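You operate a simulated robot arm through the tools that you are given. There is no shell and no other tool. Be economical: measure what you need, move in short steps, check, and stop when the job is done.

The job below is to be done with a simulated two-armed robot. You get a single attempt, and the scene is never put back.

JOB
Draw duct two's cord to the yellow sleeve, the other to yellow.
Fine: unplug duct two first, stand its plug on the block table and plug it again after; stop as each sleeve shows; each cord end goes back in its own cup; the other duct stays open. Set down upright: grey duct plug, blue cord end, white cord end.

It is judged by the outcome, as a careful person would: the job done as asked, and still so three seconds after it is handed in. It fails if anything else is knocked over, pushed out of place, dropped, spilled or broken.

ROBOT AND FRAMES
Two 6-joint arms with two-finger parallel grippers on one trunk, on a base that drives. Base frame: it is fixed to the floor where the robot stands at the start and does not move with it; the origin is under the middle of the robot, x ahead of it, y to its left, z up. Readings come in mm, degrees, newtons and seconds.
The left shoulder is at the start at [-85, 177, 817], the right one opposite. With the tool pointing down near the work surface each hand reaches from about 420 to 640 mm from the robot's upright axis, wherever it stands, measured 20 degrees to its own side. Places, roughly: blue cord cup [300, -300, 400]; grey duct coupler [500, -1000, 750]; mouth of duct one [500, 0, 500]; mouth of duct two [500, -200, 500]; top of the block table [500, -1000, 700]; white cord cup [300, -100, 400]. Payload 1.57 kg a hand.
The TCP of each hand is the grasp point between the finger pads, 30 mm short of the fingertips. In the tool frame z runs along the fingers and y along their closing line. The gripper opens to 80 mm. The fingers are 17 mm wide and 12 mm thick; the gripper's body (40 by 82 mm) begins 80 mm behind the TCP.
Orientation is told as [roll, pitch, yaw] about the base's x, y, z axes, in that order, counted from this pose: with the fingers straight down and closing along the base's y, the tool's x points along the base's -x, its y along +y and its z along -z.

CONTROLS
- The arms move only by the tool step_arm. It takes "left_motion", "right_motion" or both (then of equal length, played together; a hand with none holds still); each is a list that holds one entry, the list of rows, each a list of 7 numbers: the shift along the base's x, y, z in units of 50 mm (1.0 is 50 mm), then the turn, a rotation vector about the base's x, y, z in units of 5 degrees (1.0 is 5 degrees), then the opening, from 0 (shut) to 1 (fully open). In form: [[[tx, ty, tz, rx, ry, rz, grip], ...]]. A call has 1 to 12 rows; each row shifts and turns the commanded pose from where the row before left it. A call with a number of a shift or a turn outside -1 to 1 is refused whole. Each row takes 0.2 s and may step no farther than 50 mm and 8.6 degrees from the row before; otherwise, or with a gripper value out of range, the whole call is refused. A pose out of reach is approached as far as the arm can. The call stops where the force on the tool passes 40 N (or 10 N more than at its start, if that is more) or the arm is blocked; 0.2 s more then pass. Each finger travels about 72 mm/s and halts on what it meets, pressing with about 28 N; the grip force reading is that of the motor and also rises with nothing between the fingers. The clock runs only during rows and for 0.2 s after the last one: add rows that do not move to give the fingers time. The reply holds the time, the measured pose of the TCP, the force on the tool along the base axes, the opening and the grip force, in the units named above and with some noise, with the torque about the TCP (base axes, N m) and any sound that the robot's microphone picked up, and new pictures: "views" is both (left out), scene, wrist or none (wrist: the cameras of the hands that moved).
- Cameras (640 x 400 px; columns grow to the right, rows downward): "scene" is now at [17.2, -45.7, 1529.3]; the picture's right is [-0.61, -0.80, 0.00], its down [-0.69, 0.53, -0.50] and it looks along [0.39, -0.30, -0.87] (base axes); focal length 266 px, centre (320, 200). "left" rides on the left gripper at [72, 7, -122] in its tool frame; the picture's right is [-0.09, 1.00, 0.00], its down [-0.84, -0.08, -0.54] and it looks along [-0.54, -0.05, 0.84] (tool axes); focal length 238 px, centre (320, 200). "right" rides on the right gripper at [72, -7, -122] in its tool frame; the picture's right is [0.09, 1.00, 0.00], its down [-0.84, 0.08, -0.54] and it looks along [-0.54, 0.05, 0.84] (tool axes); focal length 238 px, centre (320, 200). There is no depth. A picture from a camera that has moved, and an enlarged one, comes with that camera's place and axes in the base frame and with its lens. The place of the scene camera against the robot may be out by one fixed shift of up to 12 mm in any direction.
- lift_body(by): slides the trunk up (or, below 0, down) by that many mm; the arms and the scene camera ride with it, the base frame stays. It gives what a move gives, with no picture.
- drive_base(legs): drives the robot by 1 to 6 legs, each [ahead, left, turn to the left] in mm, mm and degrees, along the robot's own axes; the way and the turn of a leg run together, so that a leg with both is an arc; at most 1500 mm and 180 degrees a leg. The arms and the cameras ride along, it lands a little off, and it stops where it bumps. It gives what a move gives, and a new picture of the scene camera.
- head_to(pan, tilt): turns the head with the scene camera to pan (to the left, within 143 degrees either way) and tilt (down, from -29 to 69), counted from straight ahead of the robot. It gives what a move gives, and a new picture of the scene camera.
- zoom(camera, box): a new picture of the part [left, top, right, bottom] of that camera's present view, enlarged. It takes no simulated time.
- job_done(): hands the job in; it is judged then, once.

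Work in short steps. Places have to be worked out from the pictures, the camera data and where the tool is seen: move nearer, look again, correct. Check each grasp and each placing, and mend what went wrong. You have 120 turns and 260 pictures in all, those below and enlarged ones among them. Open the grippers and draw the arms clear of the work before you hand the job in, unless the task says otherwise; then end with one line.

The tools are called after "Call:" by a JSON object that holds its "op" and its "data". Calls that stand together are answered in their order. step_arm: Moves the arms, as the interface text tells. Its arguments: {"type":"object","properties":{"left_motion":{"type":"array"},"right_motion":{"type":"array"},"views":{"type":"string","enum":["both","scene","wrist","none"]}},"required":[]} The other tools are called the same way: lift_body (by) slides the trunk up or down; drive_base (legs) drives the base; head_to (pan, tilt) turns the head that bears the scene camera; zoom (camera, box) takes an enlarged picture of a part of a camera's view; job_done () hands the job in.

At the start:

```text
time_s: 0.0
left_position: [503.3, -102.7, 1120.1]
left_tcp_rot: [0.0, 0.0, 0.0]
left_contact_force: [0.0, 0.3, 0.3]
left_wrist_torque: [-0.01, 0.02, 0.02]
left_grip_width: 80.2
left_grasp_force: 0.1
right_position: [287.1, -412.3, 1073.2]
right_tcp_rot: [-0.1, 0.1, 0.0]
right_contact_force: [-0.2, 0.5, 0.6]
right_wrist_torque: [-0.03, 0.01, 0.0]
right_grip_width: 79.9
right_grasp_force: 0.1
trunk travel left (down, up): [-260.0, 67.0]
robot x, y, heading: [-1.2, -0.5, -0.1]
head pan, tilt: [-37.2, 60.3]
```

scene: 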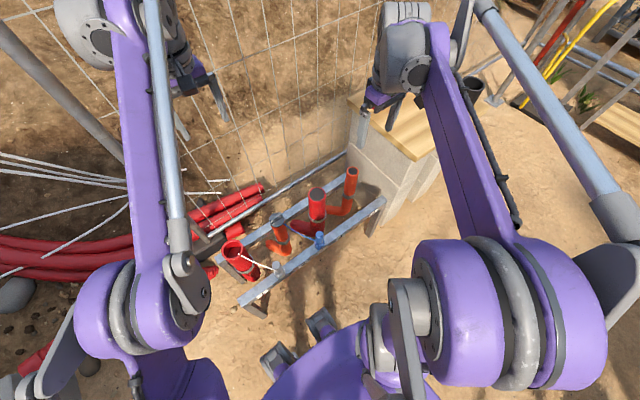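
right: 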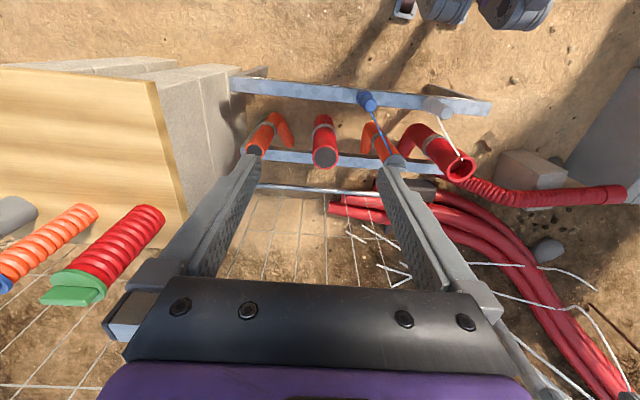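
left: 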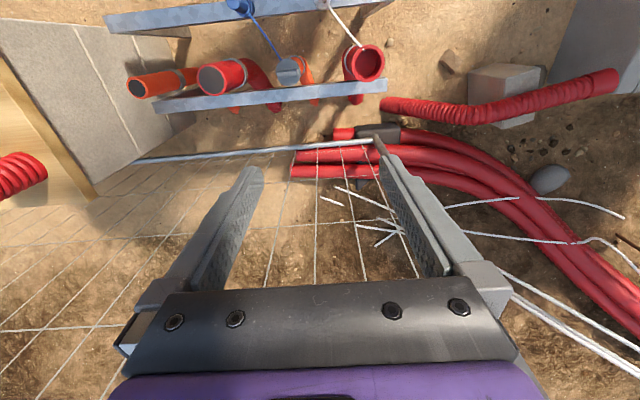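

I'll look closer at the ducts, cups and block table before moving.

Call:
{"op": "zoom", "data": {"camera": "left", "box": [100, 0, 420, 200]}}

Call:
{"op": "zoom", "data": {"camera": "right", "box": [220, 60, 500, 235]}}

Call:
{"op": "zoom", "data": {"camera": "scene", "box": [190, 150, 430, 300]}}

```text
2.00 times, centred on (260, 100) of left
camera zoom: at [432.6, -95.2, 1241.0], right [0.09, 1.0, 0.0], down [0.84, -0.08, 0.54], along [0.54, -0.05, -0.84], focal length 477 px, centre (440, 400)
```

zoom: 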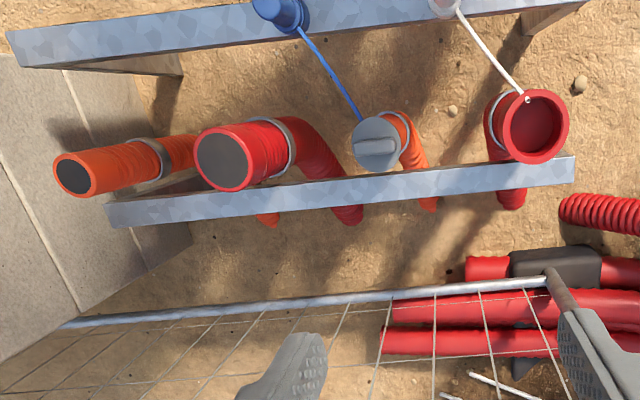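

```text
2.29 times, centred on (360, 148) of right
camera zoom: at [214.8, -418.6, 1196.1], right [-0.09, 1.0, 0.0], down [0.84, 0.08, 0.54], along [0.54, 0.05, -0.84], focal length 545 px, centre (229, 320)
```

zoom: 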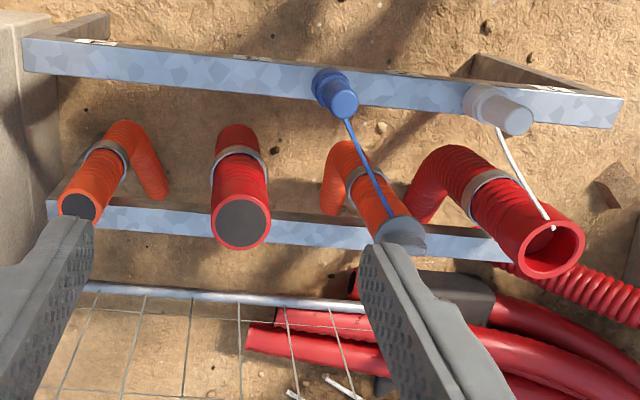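

```text
2.67 times, centred on (310, 225) of scene
camera zoom: at [17.2, -45.7, 1529.3], right [-0.61, -0.8, 0.0], down [-0.69, 0.53, -0.5], along [0.39, -0.3, -0.87], focal length 709 px, centre (347, 133)
```

zoom: 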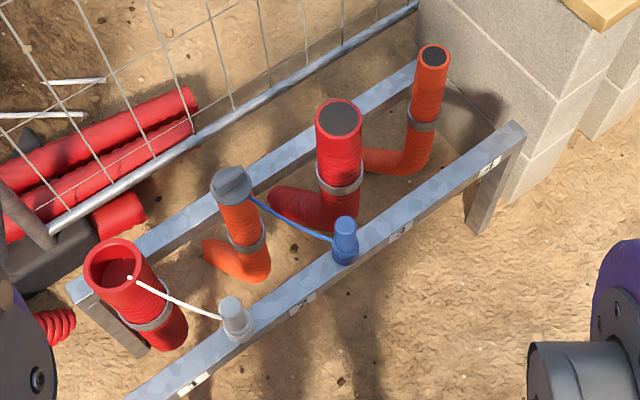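

The ducts are 1 (white cord, open), 2 (grey plug, blue cord), and 3 and 4. Next I look at the block table to the right.

Call:
{"op": "head_to", "data": {"pan": -62, "tilt": 40}}

Call:
{"op": "zoom", "data": {"camera": "right", "box": [0, 60, 240, 320]}}

```text
time_s: 0.9
left_position: [504.7, -101.8, 1118.8]
left_tcp_rot: [0.0, 0.0, 0.0]
left_contact_force: [-0.3, -0.4, 0.0]
left_wrist_torque: [0.0, -0.02, 0.05]
left_grip_width: 79.9
left_grasp_force: 0.1
right_position: [288.4, -411.9, 1073.9]
right_tcp_rot: [0.0, 0.0, 0.0]
right_contact_force: [0.5, -0.3, 0.7]
right_wrist_torque: [0.0, 0.02, -0.01]
right_grip_width: 79.8
right_grasp_force: 0.0
trunk travel left (down, up): [-260.0, 67.0]
robot x, y, heading: [0.5, -0.5, -0.1]
head pan, tilt: [-62.0, 40.0]
camera scene: at [4.3, -80.5, 1556.3], right [-0.88, -0.47, 0.0], down [-0.3, 0.57, -0.77], along [0.36, -0.68, -0.64], focal length 266 px, centre (320, 200)
```

scene: 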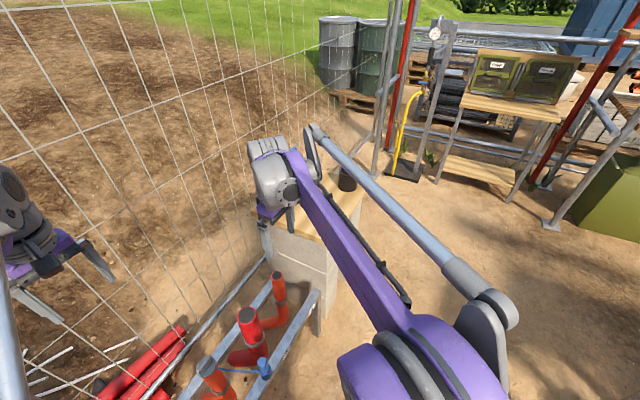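

```text
1.54 times, centred on (120, 190) of right
camera zoom: at [214.8, -418.6, 1196.1], right [-0.09, 1.0, 0.0], down [0.84, 0.08, 0.54], along [0.54, 0.05, -0.84], focal length 367 px, centre (628, 215)
```

zoom: 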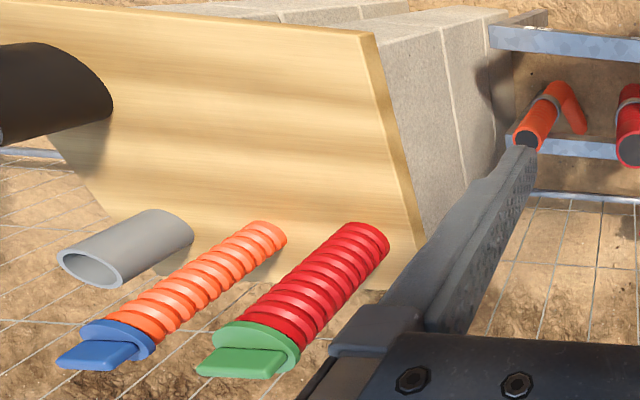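

The block table spans roughly x 297–650, y < -728, and the area around (420, -860) looks free. I'll move the left hand out of the way and bring the right hand over the plug for a look.

Call:
{"op": "step_arm", "data": {"left_motion": [[[-0.3, 1, 0, 0, 0, 0, 1], [-0.3, 1, 0, 0, 0, 0, 1], [-0.3, 1, 0, 0, 0, 0, 1], [-0.3, 1, 0, 0, 0, 0, 1], [-0.3, 1, 0, 0, 0, 0, 1], [-0.3, 1, 0, 0, 0, 0, 1]]], "right_motion": [[[0.3, 0.3, -0.9, 0, 0, 0, 1], [0.3, 0.3, -0.9, 0, 0, 0, 1], [0.3, 0.3, -0.9, 0, 0, 0, 1], [0.3, 0.3, -0.9, 0, 0, 0, 1], [0.3, 0.3, -0.9, 0, 0, 0, 1], [0.3, 0.3, -0.9, 0, 0, 0, 1]]], "views": "wrist"}}

Call:
{"op": "head_to", "data": {"pan": -30, "tilt": 58}}

```text
refused: row 1 steps farther than a row can; nothing moved
```

```text
time_s: 1.9
left_position: [503.3, -102.2, 1118.6]
left_tcp_rot: [0.0, 0.0, 0.1]
left_contact_force: [-0.6, -0.6, 0.2]
left_wrist_torque: [0.02, 0.02, -0.05]
left_grip_width: 80.0
left_grasp_force: 0.0
right_position: [287.2, -412.1, 1073.6]
right_tcp_rot: [0.0, -0.1, 0.0]
right_contact_force: [-0.6, 0.6, 0.4]
right_wrist_torque: [0.0, 0.0, 0.02]
right_grip_width: 80.0
right_grasp_force: 0.0
trunk travel left (down, up): [-260.0, 67.0]
robot x, y, heading: [-2.8, 4.2, 0.0]
head pan, tilt: [-30.0, 58.0]
camera scene: at [24.0, -40.0, 1532.0], right [-0.5, -0.87, 0.0], down [-0.73, 0.42, -0.53], along [0.46, -0.27, -0.85], focal length 266 px, centre (320, 200)
```

scene: 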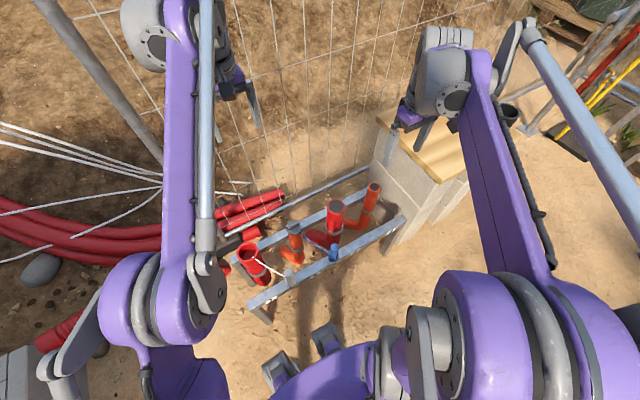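

The row norm has to stay within 50 mm, so I'm resending with smaller rows.

Call:
{"op": "step_arm", "data": {"left_motion": [[[-0.25, 0.95, 0, 0, 0, 0, 1], [-0.25, 0.95, 0, 0, 0, 0, 1], [-0.25, 0.95, 0, 0, 0, 0, 1], [-0.25, 0.95, 0, 0, 0, 0, 1], [-0.25, 0.95, 0, 0, 0, 0, 1], [-0.25, 0.95, 0, 0, 0, 0, 1]]], "right_motion": [[[0.35, 0.3, -0.85, 0, 0, 0, 1], [0.35, 0.3, -0.85, 0, 0, 0, 1], [0.35, 0.3, -0.85, 0, 0, 0, 1], [0.35, 0.3, -0.85, 0, 0, 0, 1], [0.35, 0.3, -0.85, 0, 0, 0, 1], [0.35, 0.3, -0.85, 0, 0, 0, 1]]], "views": "both"}}

```text
time_s: 3.3
left_position: [427.5, 186.2, 1120.2]
left_tcp_rot: [0.0, 0.0, -0.1]
left_contact_force: [-0.1, -0.4, -0.1]
left_wrist_torque: [0.01, 0.03, 0.01]
left_grip_width: 79.9
left_grasp_force: 0.0
right_position: [393.8, -322.7, 818.9]
right_tcp_rot: [0.0, -0.1, 0.1]
right_contact_force: [0.4, 0.9, -0.2]
right_wrist_torque: [0.02, -0.04, -0.01]
right_grip_width: 79.7
right_grasp_force: 0.0
trunk travel left (down, up): [-260.0, 67.0]
robot x, y, heading: [0.2, -0.3, -0.0]
head pan, tilt: [-30.0, 58.0]
camera scene: at [24.9, -39.2, 1532.0], right [-0.5, -0.87, 0.0], down [-0.73, 0.42, -0.53], along [0.46, -0.27, -0.85], focal length 266 px, centre (320, 200)
camera right: at [320.1, -328.9, 941.7], right [-0.09, 1.0, 0.0], down [0.84, 0.08, 0.54], along [0.54, 0.05, -0.84], focal length 238 px, centre (320, 200)
camera left: at [357.1, 192.9, 1242.5], right [0.09, 1.0, 0.0], down [0.84, -0.08, 0.54], along [0.54, -0.05, -0.84], focal length 238 px, centre (320, 200)
```

scene: 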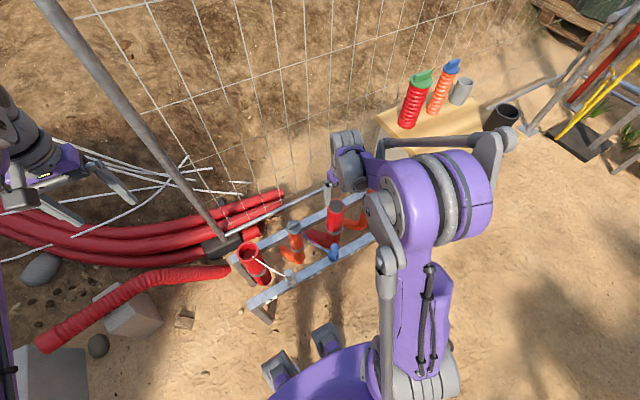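
right: 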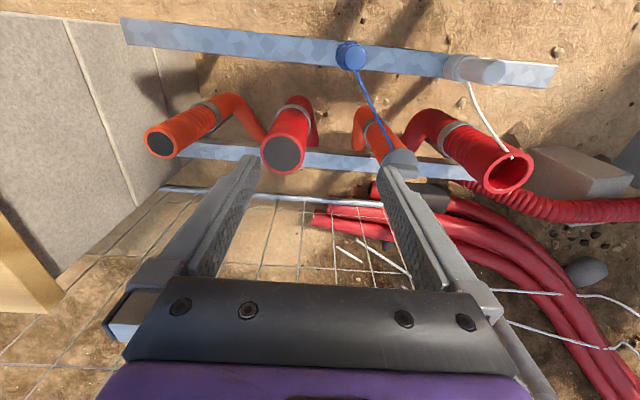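
left: 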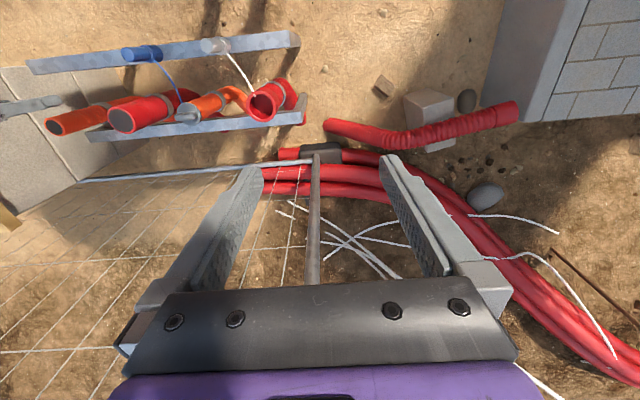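

I'll zoom on the plug to read its handle direction.

Call:
{"op": "zoom", "data": {"camera": "right", "box": [320, 20, 540, 200]}}

Call:
{"op": "zoom", "data": {"camera": "scene", "box": [220, 190, 380, 310]}}

```text
2.22 times, centred on (430, 110) of right
camera zoom: at [320.1, -328.9, 941.7], right [-0.09, 1.0, 0.0], down [0.84, 0.08, 0.54], along [0.54, 0.05, -0.84], focal length 530 px, centre (76, 400)
```

zoom: 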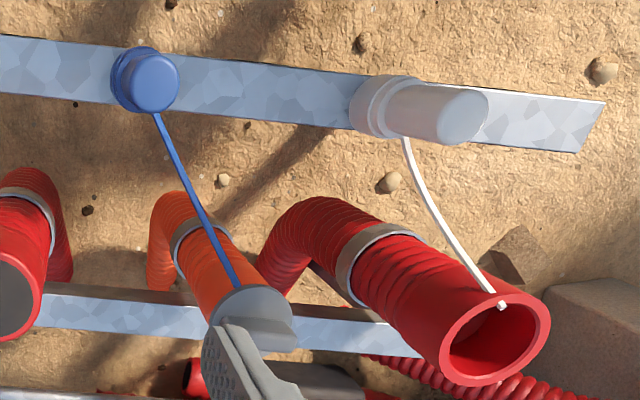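

```text
3.33 times, centred on (300, 250) of scene
camera zoom: at [24.9, -39.2, 1532.0], right [-0.5, -0.87, 0.0], down [-0.73, 0.42, -0.53], along [0.46, -0.27, -0.85], focal length 886 px, centre (387, 33)
```

zoom: 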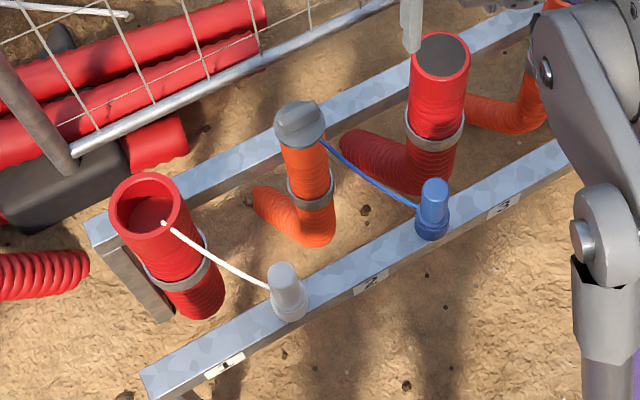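

The handle bar looks aligned with y, so I yaw the right hand by +90° while moving to above and just beside the plug.

Call:
{"op": "step_arm", "data": {"right_motion": [[[0.1, 0.1, 0, 0, 0, 1, 1], [0.1, 0.1, 0, 0, 0, 1, 1], [0.1, 0.1, 0, 0, 0, 1, 1], [0.1, 0.1, 0, 0, 0, 1, 1], [0.1, 0.1, 0, 0, 0, 1, 1], [0.1, 0.1, 0, 0, 0, 1, 1], [0.1, 0.1, 0, 0, 0, 1, 1], [0.1, 0.1, 0, 0, 0, 1, 1], [0.1, 0.1, 0, 0, 0, 1, 1], [0.1, 0.1, 0, 0, 0, 1, 1], [0.1, 0.1, 0, 0, 0, 1, 1], [0.1, 0.1, 0, 0, 0, 1, 1]]], "views": "none"}}

Call:
{"op": "step_arm", "data": {"right_motion": [[[0.1, 0.1, -0.2, 0, 0, 1, 1], [0.1, 0.1, -0.2, 0, 0, 1, 1], [0.1, 0.1, -0.2, 0, 0, 1, 1], [0.1, 0.1, -0.2, 0, 0, 1, 1], [0.1, 0.1, -0.2, 0, 0, 1, 1], [0.1, 0.1, -0.2, 0, 0, 1, 1]]], "views": "both"}}

```text
time_s: 5.9
left_position: [428.0, 185.4, 1121.7]
left_tcp_rot: [0.0, 0.0, 0.0]
left_contact_force: [-0.8, 0.3, 0.0]
left_wrist_torque: [0.01, 0.01, -0.01]
left_grip_width: 80.1
left_grasp_force: 0.1
right_position: [451.1, -263.3, 817.8]
right_tcp_rot: [0.0, 0.0, 60.2]
right_contact_force: [0.4, 0.5, 0.5]
right_wrist_torque: [-0.05, 0.0, 0.0]
right_grip_width: 79.8
right_grasp_force: 0.0
trunk travel left (down, up): [-260.0, 67.0]
robot x, y, heading: [1.5, 0.3, 0.0]
head pan, tilt: [-30.0, 58.0]
```

```text
time_s: 7.3
left_position: [427.5, 185.4, 1120.9]
left_tcp_rot: [0.0, 0.0, -0.1]
left_contact_force: [-0.2, -0.7, 0.1]
left_wrist_torque: [-0.04, 0.01, 0.01]
left_grip_width: 80.1
left_grasp_force: 0.2
right_position: [482.8, -233.2, 757.4]
right_tcp_rot: [0.0, 0.0, 90.1]
right_contact_force: [0.0, -0.4, -0.4]
right_wrist_torque: [0.02, 0.0, 0.0]
right_grip_width: 80.0
right_grasp_force: 0.0
trunk travel left (down, up): [-260.0, 67.0]
robot x, y, heading: [2.3, 0.6, -0.0]
head pan, tilt: [-30.0, 58.0]
camera scene: at [24.4, -40.0, 1532.0], right [-0.5, -0.87, 0.0], down [-0.73, 0.42, -0.53], along [0.46, -0.26, -0.85], focal length 266 px, centre (320, 200)
camera right: at [489.0, -303.9, 880.3], right [-1.0, -0.09, 0.0], down [-0.08, 0.84, 0.54], along [-0.05, 0.54, -0.84], focal length 238 px, centre (320, 200)
```

scene: 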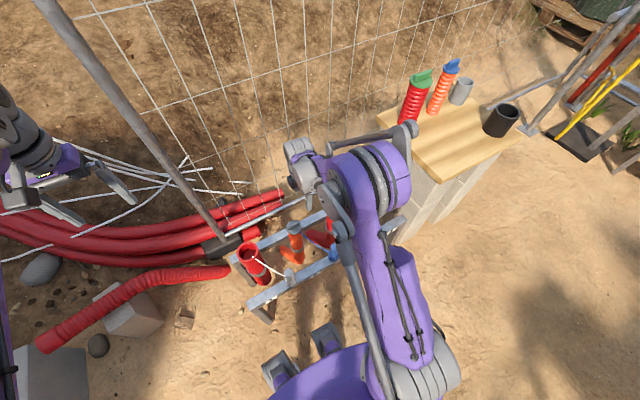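
right: 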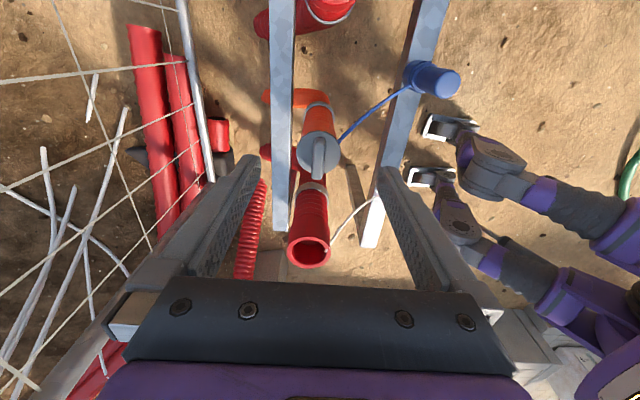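

The handle runs along y at about (479, -178, 557), so I'll descend to z≈635 above it and check.

Call:
{"op": "step_arm", "data": {"right_motion": [[[-0.02, 0.37, -0.8, 0, 0, 0, 0.75], [-0.02, 0.37, -0.8, 0, 0, 0, 0.75], [-0.02, 0.36, -0.8, 0, 0, 0, 0.75], [0, 0, 0, 0, 0, 0, 0.75]]], "views": "wrist"}}

Call:
{"op": "zoom", "data": {"camera": "right", "box": [220, 100, 440, 280]}}

```text
time_s: 8.3
left_position: [428.1, 186.0, 1121.5]
left_tcp_rot: [0.1, 0.1, 0.0]
left_contact_force: [-0.5, -0.5, -0.4]
left_wrist_torque: [0.01, 0.0, 0.02]
left_grip_width: 79.8
left_grasp_force: 0.0
right_position: [479.1, -178.5, 638.3]
right_tcp_rot: [0.0, 0.0, 89.9]
right_contact_force: [0.9, -0.7, 0.5]
right_wrist_torque: [0.01, 0.02, 0.01]
right_grip_width: 59.8
right_grasp_force: 0.0
trunk travel left (down, up): [-260.0, 67.0]
robot x, y, heading: [1.0, -0.7, 0.1]
head pan, tilt: [-30.0, 58.0]
camera right: at [485.2, -249.1, 761.5], right [-1.0, -0.09, 0.0], down [-0.08, 0.84, 0.54], along [-0.05, 0.54, -0.84], focal length 238 px, centre (320, 200)
```

right: 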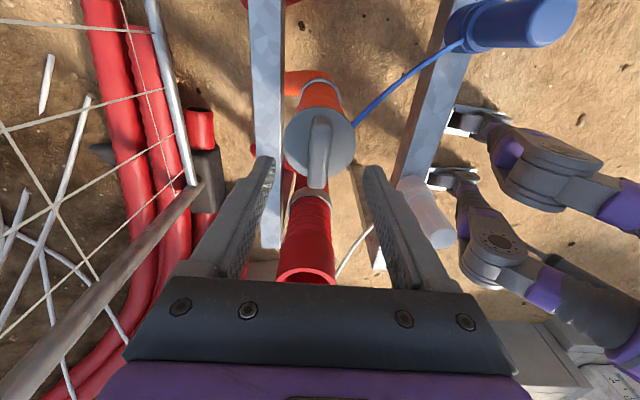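

```text
2.22 times, centred on (330, 190) of right
camera zoom: at [485.2, -249.1, 761.5], right [-1.0, -0.09, 0.0], down [-0.08, 0.84, 0.54], along [-0.05, 0.54, -0.84], focal length 530 px, centre (298, 222)
```

zoom: 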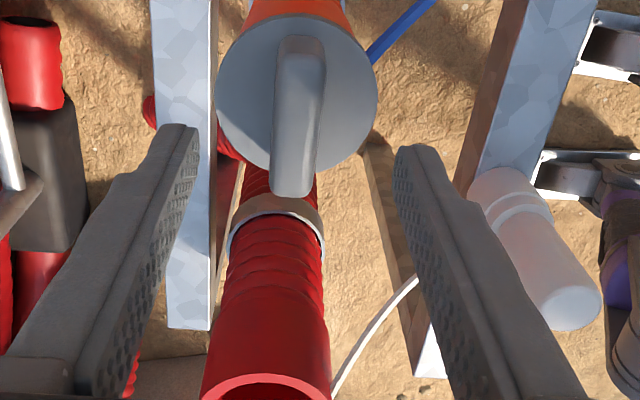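

The fingers are centred on the handle. I'll descend to z≈595 and look again so the tips don't run into the disc.

Call:
{"op": "step_arm", "data": {"right_motion": [[[0, 0.03, -0.45, 0, 0, 0, 0.6], [0, 0.03, -0.45, 0, 0, 0, 0.6], [0, 0, 0, 0, 0, 0, 0.6]]], "views": "wrist"}}

Call:
{"op": "zoom", "data": {"camera": "right", "box": [220, 100, 440, 280]}}

Call:
{"op": "zoom", "data": {"camera": "left", "box": [100, 50, 300, 175]}}

```text
time_s: 8.9
left_position: [427.7, 186.6, 1121.4]
left_tcp_rot: [0.0, -0.1, 0.0]
left_contact_force: [0.0, 0.2, -0.4]
left_wrist_torque: [0.0, -0.01, 0.02]
left_grip_width: 80.3
left_grasp_force: 0.2
right_position: [480.5, -175.2, 598.1]
right_tcp_rot: [0.0, 0.0, 89.9]
right_contact_force: [-0.9, 0.8, 16.3]
right_wrist_torque: [0.0, -0.12, 0.02]
right_grip_width: 47.5
right_grasp_force: 0.0
trunk travel left (down, up): [-260.0, 67.0]
robot x, y, heading: [0.9, 1.6, 0.0]
head pan, tilt: [-30.0, 58.0]
stopped in row 3 (right hand): the force on the tool passed its limit at 80 N (the readings are from after the stop); the commanded pose is now the measured one
camera right: at [486.1, -245.6, 720.9], right [-1.0, -0.09, 0.0], down [-0.08, 0.84, 0.54], along [-0.05, 0.54, -0.84], focal length 238 px, centre (320, 200)
```

right: 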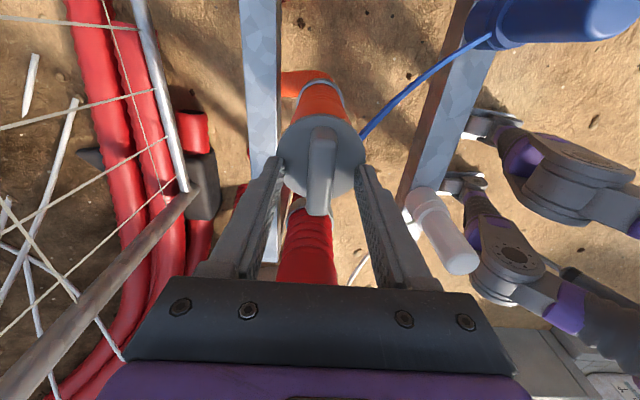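

```text
2.22 times, centred on (330, 190) of right
camera zoom: at [486.1, -245.6, 720.9], right [-1.0, -0.09, 0.0], down [-0.08, 0.84, 0.54], along [-0.05, 0.54, -0.84], focal length 530 px, centre (298, 222)
```

zoom: 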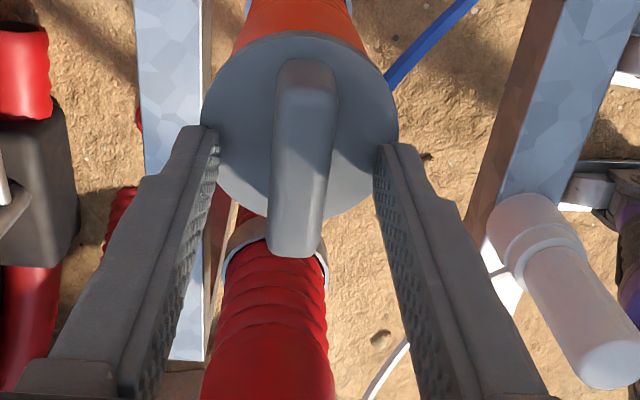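

```text
3.20 times, centred on (200, 112) of left
camera zoom: at [356.0, 192.1, 1243.1], right [0.09, 1.0, 0.0], down [0.84, -0.08, 0.54], along [0.54, -0.05, -0.84], focal length 763 px, centre (704, 480)
```

zoom: 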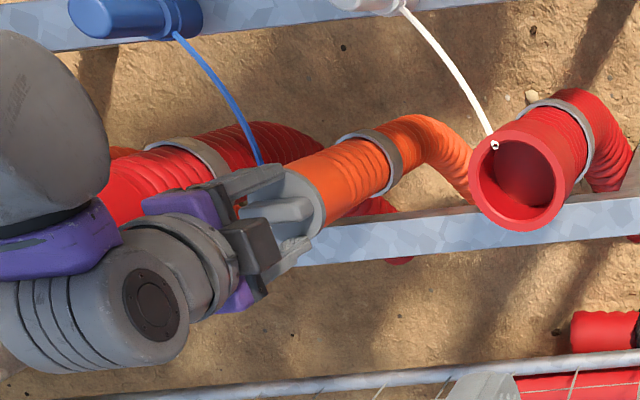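

The tips touched the disc, so its top is at about z 568. I raise 4 mm, shift slightly, and close on the handle.

Call:
{"op": "step_arm", "data": {"right_motion": [[[0, -0.08, 0.08, 0, 0, 0, 0.5], [0, 0, 0, 0, 0, 0, 0.2], [0, 0, 0, 0, 0, 0, 0.0], [0, 0, 0, 0, 0, 0, 0.0], [0, 0, 0, 0, 0, 0, 0.0]]], "views": "wrist"}}

```text
time_s: 10.1
left_position: [428.7, 185.5, 1121.2]
left_tcp_rot: [0.0, 0.1, 0.1]
left_contact_force: [0.0, 0.0, -0.2]
left_wrist_torque: [-0.01, 0.0, 0.01]
left_grip_width: 80.1
left_grasp_force: 0.1
right_position: [479.9, -178.5, 600.3]
right_tcp_rot: [0.1, 0.0, 90.0]
right_contact_force: [-2.2, -1.1, -3.3]
right_wrist_torque: [-0.08, 0.01, 0.03]
right_grip_width: 15.1
right_grasp_force: 27.9
trunk travel left (down, up): [-260.0, 67.0]
robot x, y, heading: [-1.6, 3.3, 0.1]
head pan, tilt: [-30.0, 58.0]
camera right: at [486.2, -250.2, 724.0], right [-1.0, -0.09, 0.0], down [-0.08, 0.84, 0.54], along [-0.05, 0.54, -0.84], focal length 238 px, centre (320, 200)
```

right: 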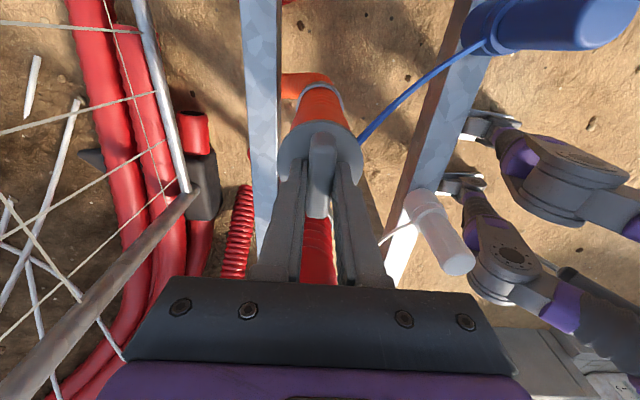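

The handle is gripped at 15 mm. Now I pull straight up slowly.

Call:
{"op": "step_arm", "data": {"right_motion": [[[0, 0, 0.2, 0, 0, 0, 0], [0, 0, 0.2, 0, 0, 0, 0], [0, 0, 0.3, 0, 0, 0, 0], [0, 0, 0.3, 0, 0, 0, 0], [0, 0, 0.4, 0, 0, 0, 0], [0, 0, 0.6, 0, 0, 0, 0]]], "views": "wrist"}}

Call:
{"op": "zoom", "data": {"camera": "left", "box": [100, 20, 300, 145]}}

```text
time_s: 11.5
left_position: [427.5, 185.8, 1120.9]
left_tcp_rot: [0.0, 0.0, 0.0]
left_contact_force: [-0.1, -1.6, 0.2]
left_wrist_torque: [0.01, 0.01, 0.0]
left_grip_width: 80.1
left_grasp_force: 0.1
right_position: [479.8, -179.8, 701.0]
right_tcp_rot: [0.0, 0.0, 90.1]
right_contact_force: [-0.7, 0.2, 0.2]
right_wrist_torque: [0.05, 0.02, -0.02]
right_grip_width: 14.9
right_grasp_force: 28.4
trunk travel left (down, up): [-260.0, 67.0]
robot x, y, heading: [-1.3, -2.0, 0.1]
head pan, tilt: [-30.0, 58.0]
camera right: at [486.3, -250.1, 824.8], right [-1.0, -0.09, 0.0], down [-0.08, 0.84, 0.54], along [-0.05, 0.54, -0.84], focal length 238 px, centre (320, 200)
```

right: 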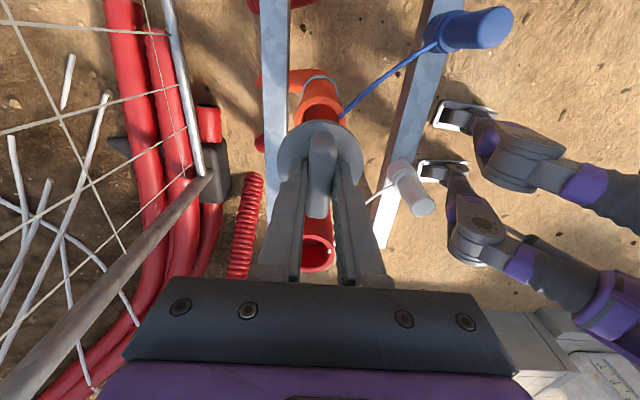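

```text
3.20 times, centred on (200, 82) of left
camera zoom: at [356.2, 191.9, 1242.9], right [0.09, 1.0, 0.0], down [0.84, -0.08, 0.54], along [0.54, -0.05, -0.84], focal length 763 px, centre (704, 576)
```

zoom: 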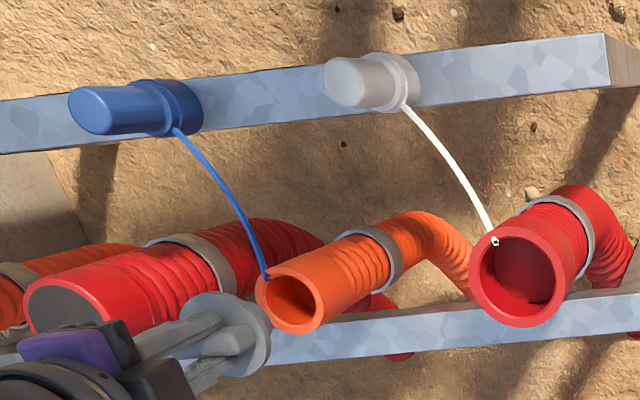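

The plug is out cleanly. I'll raise it to z≈900, then drive back a little and right to the block table.

Call:
{"op": "step_arm", "data": {"right_motion": [[[0, 0, 0.95, 0, 0, 0, 0], [0, 0, 0.95, 0, 0, 0, 0], [0, 0, 0.95, 0, 0, 0, 0], [0, 0, 0.95, 0, 0, 0, 0], [0, 0, 0.3, 0, 0, 0, 0]]], "views": "none"}}

Call:
{"op": "drive_base", "data": {"legs": [[-80, 0, 0], [0, -620, 0]]}}

```text
time_s: 12.7
left_position: [429.2, 185.1, 1120.8]
left_tcp_rot: [0.0, 0.0, 0.0]
left_contact_force: [0.4, 0.8, -0.4]
left_wrist_torque: [0.0, -0.01, 0.0]
left_grip_width: 79.9
left_grasp_force: 0.0
right_position: [479.6, -177.8, 905.3]
right_tcp_rot: [0.0, 0.0, 90.0]
right_contact_force: [-0.5, -0.4, 0.1]
right_wrist_torque: [-0.02, 0.03, -0.05]
right_grip_width: 15.2
right_grasp_force: 28.0
trunk travel left (down, up): [-260.0, 67.0]
robot x, y, heading: [1.6, -4.7, -0.1]
head pan, tilt: [-30.0, 58.0]
```

```text
time_s: 19.3
left_position: [349.0, -432.6, 1120.9]
left_tcp_rot: [0.0, 0.0, 0.6]
left_contact_force: [0.2, -0.5, -0.2]
left_wrist_torque: [0.0, -0.01, 0.0]
left_grip_width: 80.1
left_grasp_force: 0.1
right_position: [404.0, -794.4, 905.7]
right_tcp_rot: [0.0, -0.1, 90.7]
right_contact_force: [0.1, -0.9, -1.0]
right_wrist_torque: [0.01, 0.03, 0.0]
right_grip_width: 15.1
right_grasp_force: 27.6
trunk travel left (down, up): [-260.0, 67.0]
robot x, y, heading: [-81.4, -626.0, 0.4]
head pan, tilt: [-30.0, 58.0]
camera scene: at [-52.2, -661.8, 1532.0], right [-0.49, -0.87, 0.0], down [-0.74, 0.42, -0.53], along [0.46, -0.26, -0.85], focal length 266 px, centre (320, 200)
```

scene: 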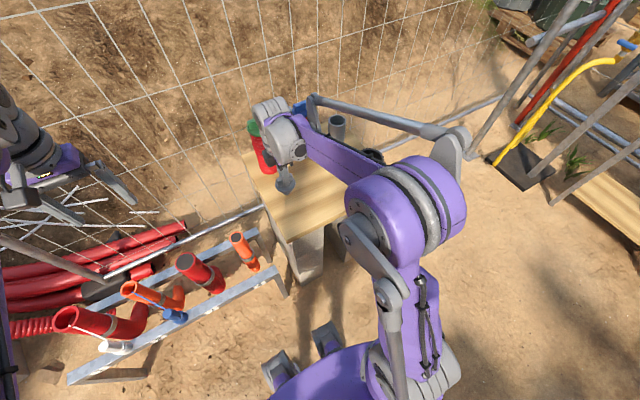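

The plug now hangs near the table's near-left corner. I'll shift toward the free area and view from the wrist.

Call:
{"op": "step_arm", "data": {"right_motion": [[[0.2, -0.8, 0, 0, 0, 0, 0], [0.1, -0.4, -0.4, 0, 0, 0, 0], [0, 0, 0, 0, 0, 0, 0]]], "views": "both"}}

Call:
{"op": "zoom", "data": {"camera": "scene", "box": [220, 90, 400, 290]}}

```text
time_s: 20.1
left_position: [348.4, -432.4, 1120.9]
left_tcp_rot: [0.0, -0.1, 0.7]
left_contact_force: [0.8, 0.6, -0.2]
left_wrist_torque: [0.02, 0.0, 0.03]
left_grip_width: 80.0
left_grasp_force: 0.1
right_position: [418.8, -856.5, 885.8]
right_tcp_rot: [0.2, 0.0, 90.6]
right_contact_force: [-0.5, -0.3, -0.3]
right_wrist_torque: [-0.01, 0.0, -0.01]
right_grip_width: 14.8
right_grasp_force: 27.2
trunk travel left (down, up): [-260.0, 67.0]
robot x, y, heading: [-75.2, -621.5, 0.5]
head pan, tilt: [-30.0, 58.0]
camera scene: at [-52.6, -661.5, 1532.0], right [-0.49, -0.87, 0.0], down [-0.74, 0.42, -0.53], along [0.46, -0.26, -0.85], focal length 266 px, centre (320, 200)
camera right: at [426.6, -927.6, 1009.3], right [-0.99, -0.1, 0.0], down [-0.09, 0.84, 0.54], along [-0.06, 0.54, -0.84], focal length 238 px, centre (320, 200)
```

scene: 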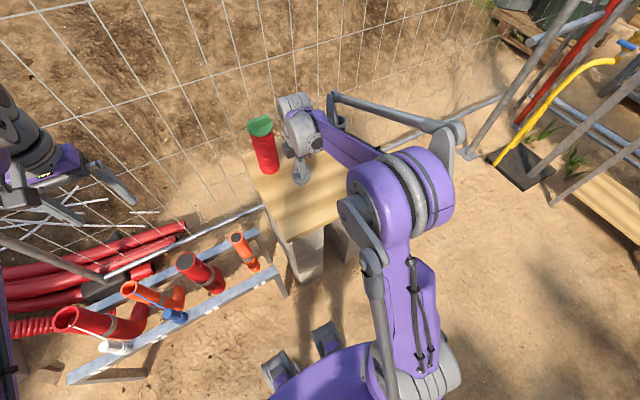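
right: 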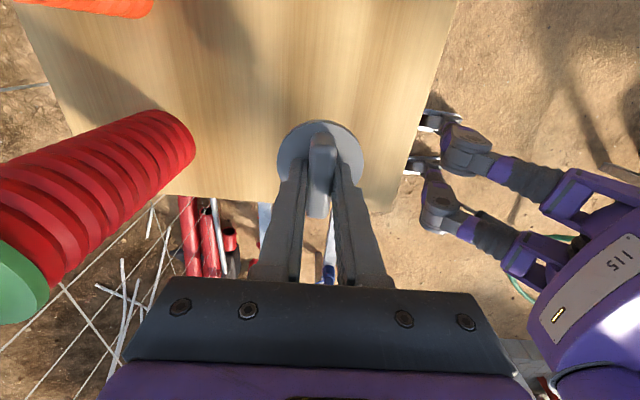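

```text
2.00 times, centred on (310, 190) of scene
camera zoom: at [-52.6, -661.5, 1532.0], right [-0.49, -0.87, 0.0], down [-0.74, 0.42, -0.53], along [0.46, -0.26, -0.85], focal length 532 px, centre (340, 220)
```

zoom: 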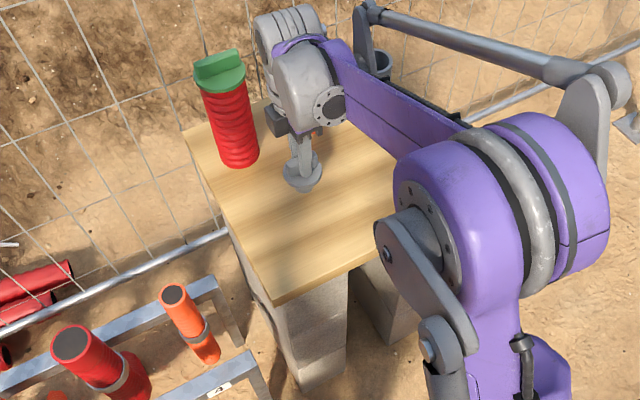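

There are clear table boards below, about 125 mm from both edges. I'll move in slightly and lower to z≈815, then look.

Call:
{"op": "step_arm", "data": {"right_motion": [[[0.1, -0.3, -0.6, 0, 0, 0, 0], [0, 0, -0.5, 0, 0, 0, 0], [0, 0, -0.3, 0, 0, 0, 0], [0, 0, 0, 0, 0, 0, 0]]], "views": "both"}}

Call:
{"op": "zoom", "data": {"camera": "scene", "box": [250, 120, 370, 220]}}

```text
time_s: 21.1
left_position: [348.6, -432.5, 1121.3]
left_tcp_rot: [0.0, 0.0, 0.7]
left_contact_force: [0.4, 1.3, 0.7]
left_wrist_torque: [0.0, -0.03, 0.0]
left_grip_width: 79.9
left_grasp_force: 0.0
right_position: [426.2, -870.3, 816.5]
right_tcp_rot: [0.1, 0.0, 90.5]
right_contact_force: [-0.4, -0.4, -0.1]
right_wrist_torque: [0.02, 0.0, 0.01]
right_grip_width: 15.3
right_grasp_force: 27.7
trunk travel left (down, up): [-260.0, 67.0]
robot x, y, heading: [-76.5, -623.9, 0.6]
head pan, tilt: [-30.0, 58.0]
camera scene: at [-52.3, -661.6, 1532.0], right [-0.49, -0.87, 0.0], down [-0.74, 0.42, -0.53], along [0.46, -0.26, -0.85], focal length 266 px, centre (320, 200)
camera right: at [432.3, -940.8, 939.5], right [-0.99, -0.1, 0.0], down [-0.09, 0.84, 0.54], along [-0.06, 0.54, -0.84], focal length 238 px, centre (320, 200)
```

scene: 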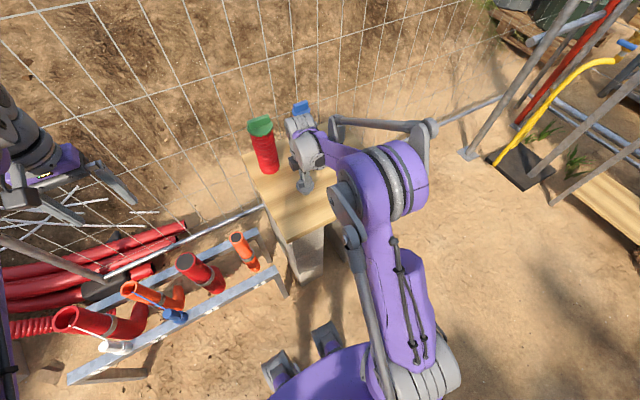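
right: 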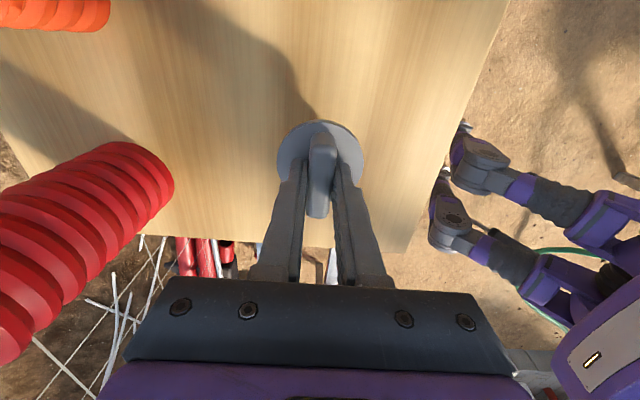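

```text
4.00 times, centred on (310, 170) of scene
camera zoom: at [-52.3, -661.6, 1532.0], right [-0.49, -0.87, 0.0], down [-0.74, 0.42, -0.53], along [0.46, -0.26, -0.85], focal length 1064 px, centre (360, 320)
```

zoom: 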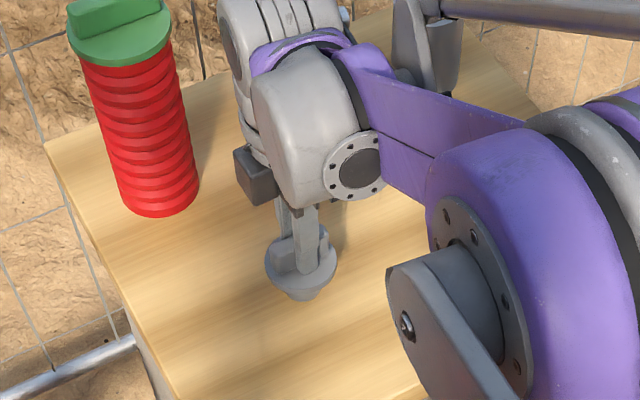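

The plug has a tapered spigot, so I'll lower gently until it touches.

Call:
{"op": "step_arm", "data": {"right_motion": [[[0, 0, -0.15, 0, 0, 0, 0], [0, 0, -0.15, 0, 0, 0, 0], [0, 0, -0.12, 0, 0, 0, 0], [0, 0, -0.12, 0, 0, 0, 0], [0, 0, -0.1, 0, 0, 0, 0], [0, 0, -0.1, 0, 0, 0, 0], [0, 0, -0.1, 0, 0, 0, 0], [0, 0, -0.1, 0, 0, 0, 0]]], "views": "wrist"}}

Call:
{"op": "zoom", "data": {"camera": "scene", "box": [250, 120, 370, 220]}}

```text
time_s: 22.1
left_position: [347.6, -432.2, 1122.4]
left_tcp_rot: [0.0, -0.1, 0.7]
left_contact_force: [0.4, 0.3, -0.3]
left_wrist_torque: [0.0, -0.01, -0.01]
left_grip_width: 80.1
left_grasp_force: 0.0
right_position: [423.6, -869.6, 793.7]
right_tcp_rot: [-0.1, 0.0, 90.6]
right_contact_force: [-1.4, 0.6, 27.4]
right_wrist_torque: [0.05, 0.09, -0.01]
right_grip_width: 15.7
right_grasp_force: 28.1
trunk travel left (down, up): [-260.0, 67.0]
robot x, y, heading: [-74.0, -622.3, 0.3]
head pan, tilt: [-30.0, 58.0]
stopped in row 5 (right hand): the force on the tool passed its limit at 50 N (the readings are from after the stop); the commanded pose is now the measured one
camera right: at [430.6, -940.9, 915.7], right [-0.99, -0.1, 0.0], down [-0.09, 0.84, 0.54], along [-0.05, 0.54, -0.84], focal length 238 px, centre (320, 200)
```

right: 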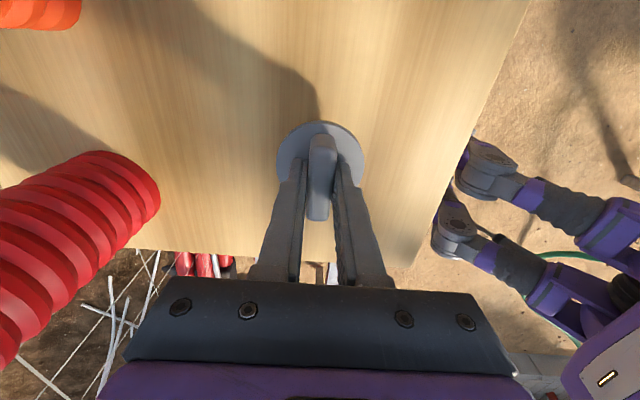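

```text
4.00 times, centred on (310, 170) of scene
camera zoom: at [-54.3, -660.8, 1532.2], right [-0.49, -0.87, 0.0], down [-0.74, 0.42, -0.53], along [0.46, -0.26, -0.85], focal length 1064 px, centre (360, 320)
```

zoom: 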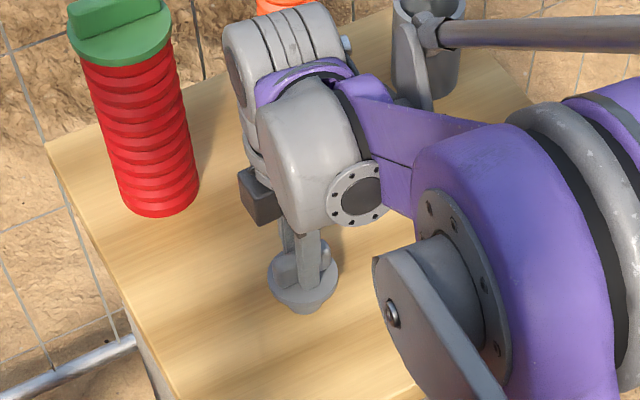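

The plug is in firm contact with the table. I open the fingers slowly and draw straight up.

Call:
{"op": "step_arm", "data": {"right_motion": [[[0, 0, 0, 0, 0, 0, 0.25], [0, 0, 0, 0, 0, 0, 0.4], [0, 0, 0, 0, 0, 0, 0.55], [0, 0, 0.4, 0, 0, 0, 0.55], [0, 0, 0.8, 0, 0, 0, 0.55], [0, 0, 0.8, 0, 0, 0, 0.55], [0, 0, 0, 0, 0, 0, 0.55]]], "views": "wrist"}}

Call:
{"op": "zoom", "data": {"camera": "scene", "box": [250, 120, 370, 220]}}

```text
time_s: 22.9
left_position: [348.0, -431.5, 1121.3]
left_tcp_rot: [0.1, -0.1, 0.7]
left_contact_force: [0.1, 0.7, -0.9]
left_wrist_torque: [0.01, -0.01, 0.02]
left_grip_width: 79.9
left_grasp_force: 0.0
right_position: [424.9, -870.3, 792.4]
right_tcp_rot: [-0.1, 0.2, 90.6]
right_contact_force: [0.2, 1.1, 27.7]
right_wrist_torque: [0.0, 0.02, 0.0]
right_grip_width: 37.6
right_grasp_force: 0.1
trunk travel left (down, up): [-260.0, 67.0]
robot x, y, heading: [-79.8, -623.5, 0.7]
head pan, tilt: [-30.0, 58.0]
stopped in row 3 (right hand): the force on the tool passed its limit at 43 N (the readings are from after the stop); the commanded pose is now the measured one
camera right: at [431.0, -940.9, 915.8], right [-0.99, -0.1, 0.0], down [-0.09, 0.84, 0.54], along [-0.05, 0.54, -0.84], focal length 238 px, centre (320, 200)
```

right: 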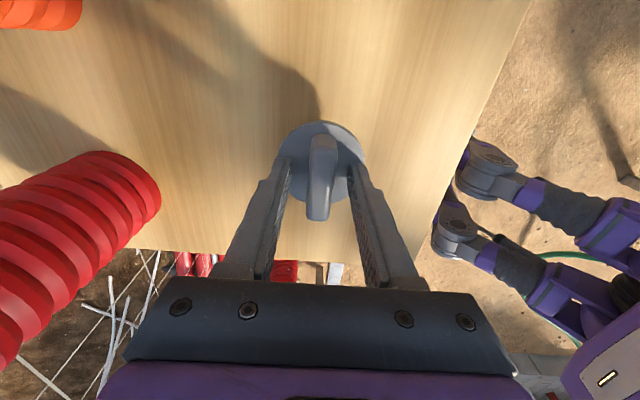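

```text
4.00 times, centred on (310, 170) of scene
camera zoom: at [-53.9, -660.8, 1532.0], right [-0.49, -0.87, 0.0], down [-0.74, 0.42, -0.53], along [0.46, -0.26, -0.85], focal length 1064 px, centre (360, 320)
```

zoom: 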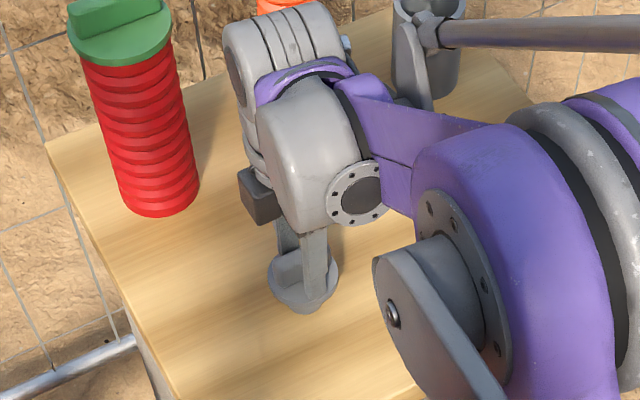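

The tips are resting on the disc, so I raise straight up.

Call:
{"op": "step_arm", "data": {"right_motion": [[[0, 0, 0.3, 0, 0, 0, 0.47], [0, 0, 0.6, 0, 0, 0, 0.47], [0, 0, 0.9, 0, 0, 0, 0.47], [0, 0, 0.9, 0, 0, 0, 0.7], [0, 0, 0, 0, 0, 0, 1]]], "views": "wrist"}}

Call:
{"op": "zoom", "data": {"camera": "scene", "box": [250, 120, 370, 220]}}

```text
time_s: 24.1
left_position: [349.5, -433.5, 1119.8]
left_tcp_rot: [0.0, 0.0, 0.6]
left_contact_force: [-0.1, 0.1, 1.0]
left_wrist_torque: [-0.03, 0.05, 0.01]
left_grip_width: 80.2
left_grasp_force: 0.0
right_position: [428.0, -871.5, 925.7]
right_tcp_rot: [0.0, 0.0, 90.6]
right_contact_force: [0.2, -0.5, -0.1]
right_wrist_torque: [0.0, 0.02, 0.02]
right_grip_width: 80.0
right_grasp_force: 0.1
trunk travel left (down, up): [-260.0, 67.0]
robot x, y, heading: [-80.6, -620.9, 0.9]
head pan, tilt: [-30.0, 58.0]
camera right: at [433.4, -942.0, 1049.7], right [-0.99, -0.1, 0.0], down [-0.09, 0.84, 0.54], along [-0.05, 0.54, -0.84], focal length 238 px, centre (320, 200)
```

right: 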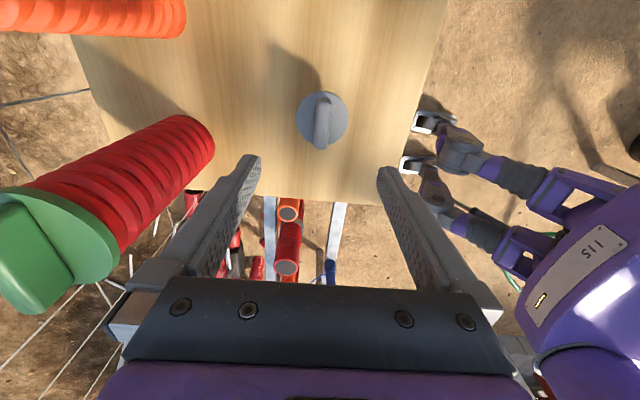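

```text
4.00 times, centred on (310, 170) of scene
camera zoom: at [-51.7, -661.9, 1532.0], right [-0.49, -0.87, 0.0], down [-0.74, 0.42, -0.53], along [0.46, -0.26, -0.85], focal length 1064 px, centre (360, 320)
```

zoom: 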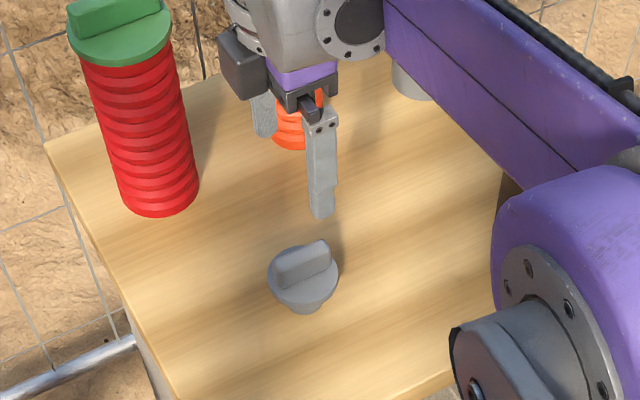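

The plug stands upright and clear. I'll drive back to the ducts and turn the right hand to yaw 0 on the way for the blue cord end, estimated top at about (329, -278, 557).

Call:
{"op": "drive_base", "data": {"legs": [[0, 620, -0.8], [-30, 0, 0]]}}

Call:
{"op": "step_arm", "data": {"right_motion": [[[-0.1, -0.1, -0.2, 0, 0, -1, 1], [-0.1, -0.1, -0.2, 0, 0, -1, 1], [-0.1, -0.1, -0.2, 0, 0, -1, 1], [-0.1, -0.1, -0.2, 0, 0, -1, 1], [-0.1, -0.1, -0.2, 0, 0, -1, 1], [-0.1, -0.1, -0.2, 0, 0, -1, 1], [-0.1, -0.1, -0.2, 0, 0, -1, 1], [-0.1, -0.1, -0.2, 0, 0, -1, 1], [-0.1, -0.1, -0.2, 0, 0, -1, 1], [-0.1, -0.1, -0.2, 0, 0, -1, 1], [0, 0, 0, 0, 0, -1, 1], [0, 0, 0, 0, 0, -1, 1]]], "views": "none"}}

Call:
{"op": "step_arm", "data": {"right_motion": [[[0, 0, 0, 0, 0, -1, 1], [0, 0, 0, 0, 0, -1, 1], [0, 0, 0, 0, 0, -1, 1], [0, 0, 0, 0, 0, -1, 1], [0, 0, 0, 0, 0, -1, 1], [0, 0, 0, 0, 0, -1, 1]]], "views": "wrist"}}

```text
time_s: 30.4
left_position: [315.9, 177.6, 1120.4]
left_tcp_rot: [0.1, 0.0, 0.6]
left_contact_force: [1.0, 0.2, -1.4]
left_wrist_torque: [-0.02, -0.05, 0.01]
left_grip_width: 80.1
left_grasp_force: 0.0
right_position: [392.2, -261.3, 926.6]
right_tcp_rot: [0.1, 0.1, 90.5]
right_contact_force: [0.8, 0.6, -0.3]
right_wrist_torque: [0.02, -0.02, 0.0]
right_grip_width: 80.2
right_grasp_force: 0.0
trunk travel left (down, up): [-260.0, 67.0]
robot x, y, heading: [-110.0, -11.1, 0.5]
head pan, tilt: [-30.0, 58.0]
camera scene: at [-86.3, -51.7, 1532.1], right [-0.49, -0.87, 0.0], down [-0.74, 0.42, -0.53], along [0.46, -0.26, -0.85], focal length 266 px, centre (320, 200)
```

scene: 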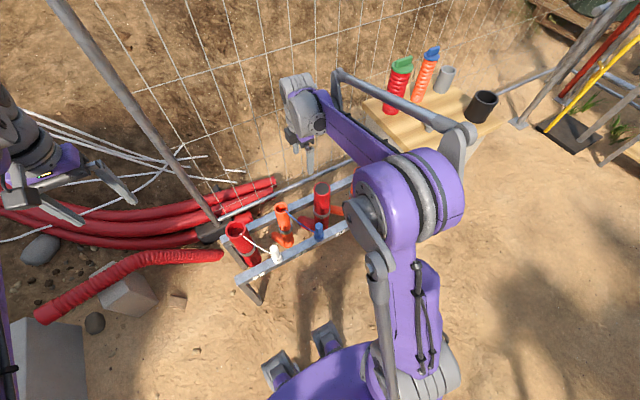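

```text
time_s: 33.0
left_position: [314.0, 176.2, 1120.7]
left_tcp_rot: [0.0, 0.0, 0.6]
left_contact_force: [-0.3, -0.5, 0.1]
left_wrist_torque: [0.0, 0.02, 0.02]
left_grip_width: 80.0
left_grasp_force: 0.1
right_position: [341.6, -310.2, 826.6]
right_tcp_rot: [-0.1, 0.1, 30.4]
right_contact_force: [-0.6, -0.4, 0.2]
right_wrist_torque: [0.01, -0.01, 0.01]
right_grip_width: 79.9
right_grasp_force: 0.1
trunk travel left (down, up): [-260.0, 67.0]
robot x, y, heading: [-113.8, -10.6, 0.4]
head pan, tilt: [-30.0, 58.0]
```

```text
time_s: 34.4
left_position: [314.2, 178.5, 1120.6]
left_tcp_rot: [-0.1, 0.0, 0.6]
left_contact_force: [0.0, 0.4, 0.6]
left_wrist_torque: [0.0, -0.01, 0.03]
left_grip_width: 80.1
left_grasp_force: 0.1
right_position: [341.7, -310.7, 825.9]
right_tcp_rot: [0.0, 0.2, 0.4]
right_contact_force: [-0.8, 0.0, 0.1]
right_wrist_torque: [-0.01, 0.0, 0.03]
right_grip_width: 80.0
right_grasp_force: 0.1
trunk travel left (down, up): [-260.0, 67.0]
robot x, y, heading: [-111.8, -11.9, 0.5]
head pan, tilt: [-30.0, 58.0]
camera right: at [268.9, -317.0, 949.6], right [-0.1, 0.99, 0.0], down [0.84, 0.08, 0.54], along [0.54, 0.05, -0.84], focal length 238 px, centre (320, 200)
```

right: 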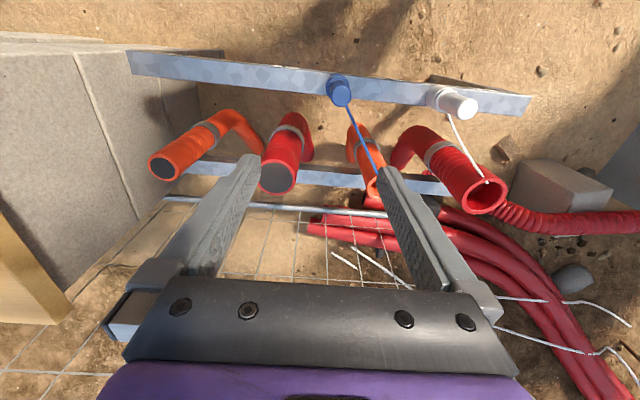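

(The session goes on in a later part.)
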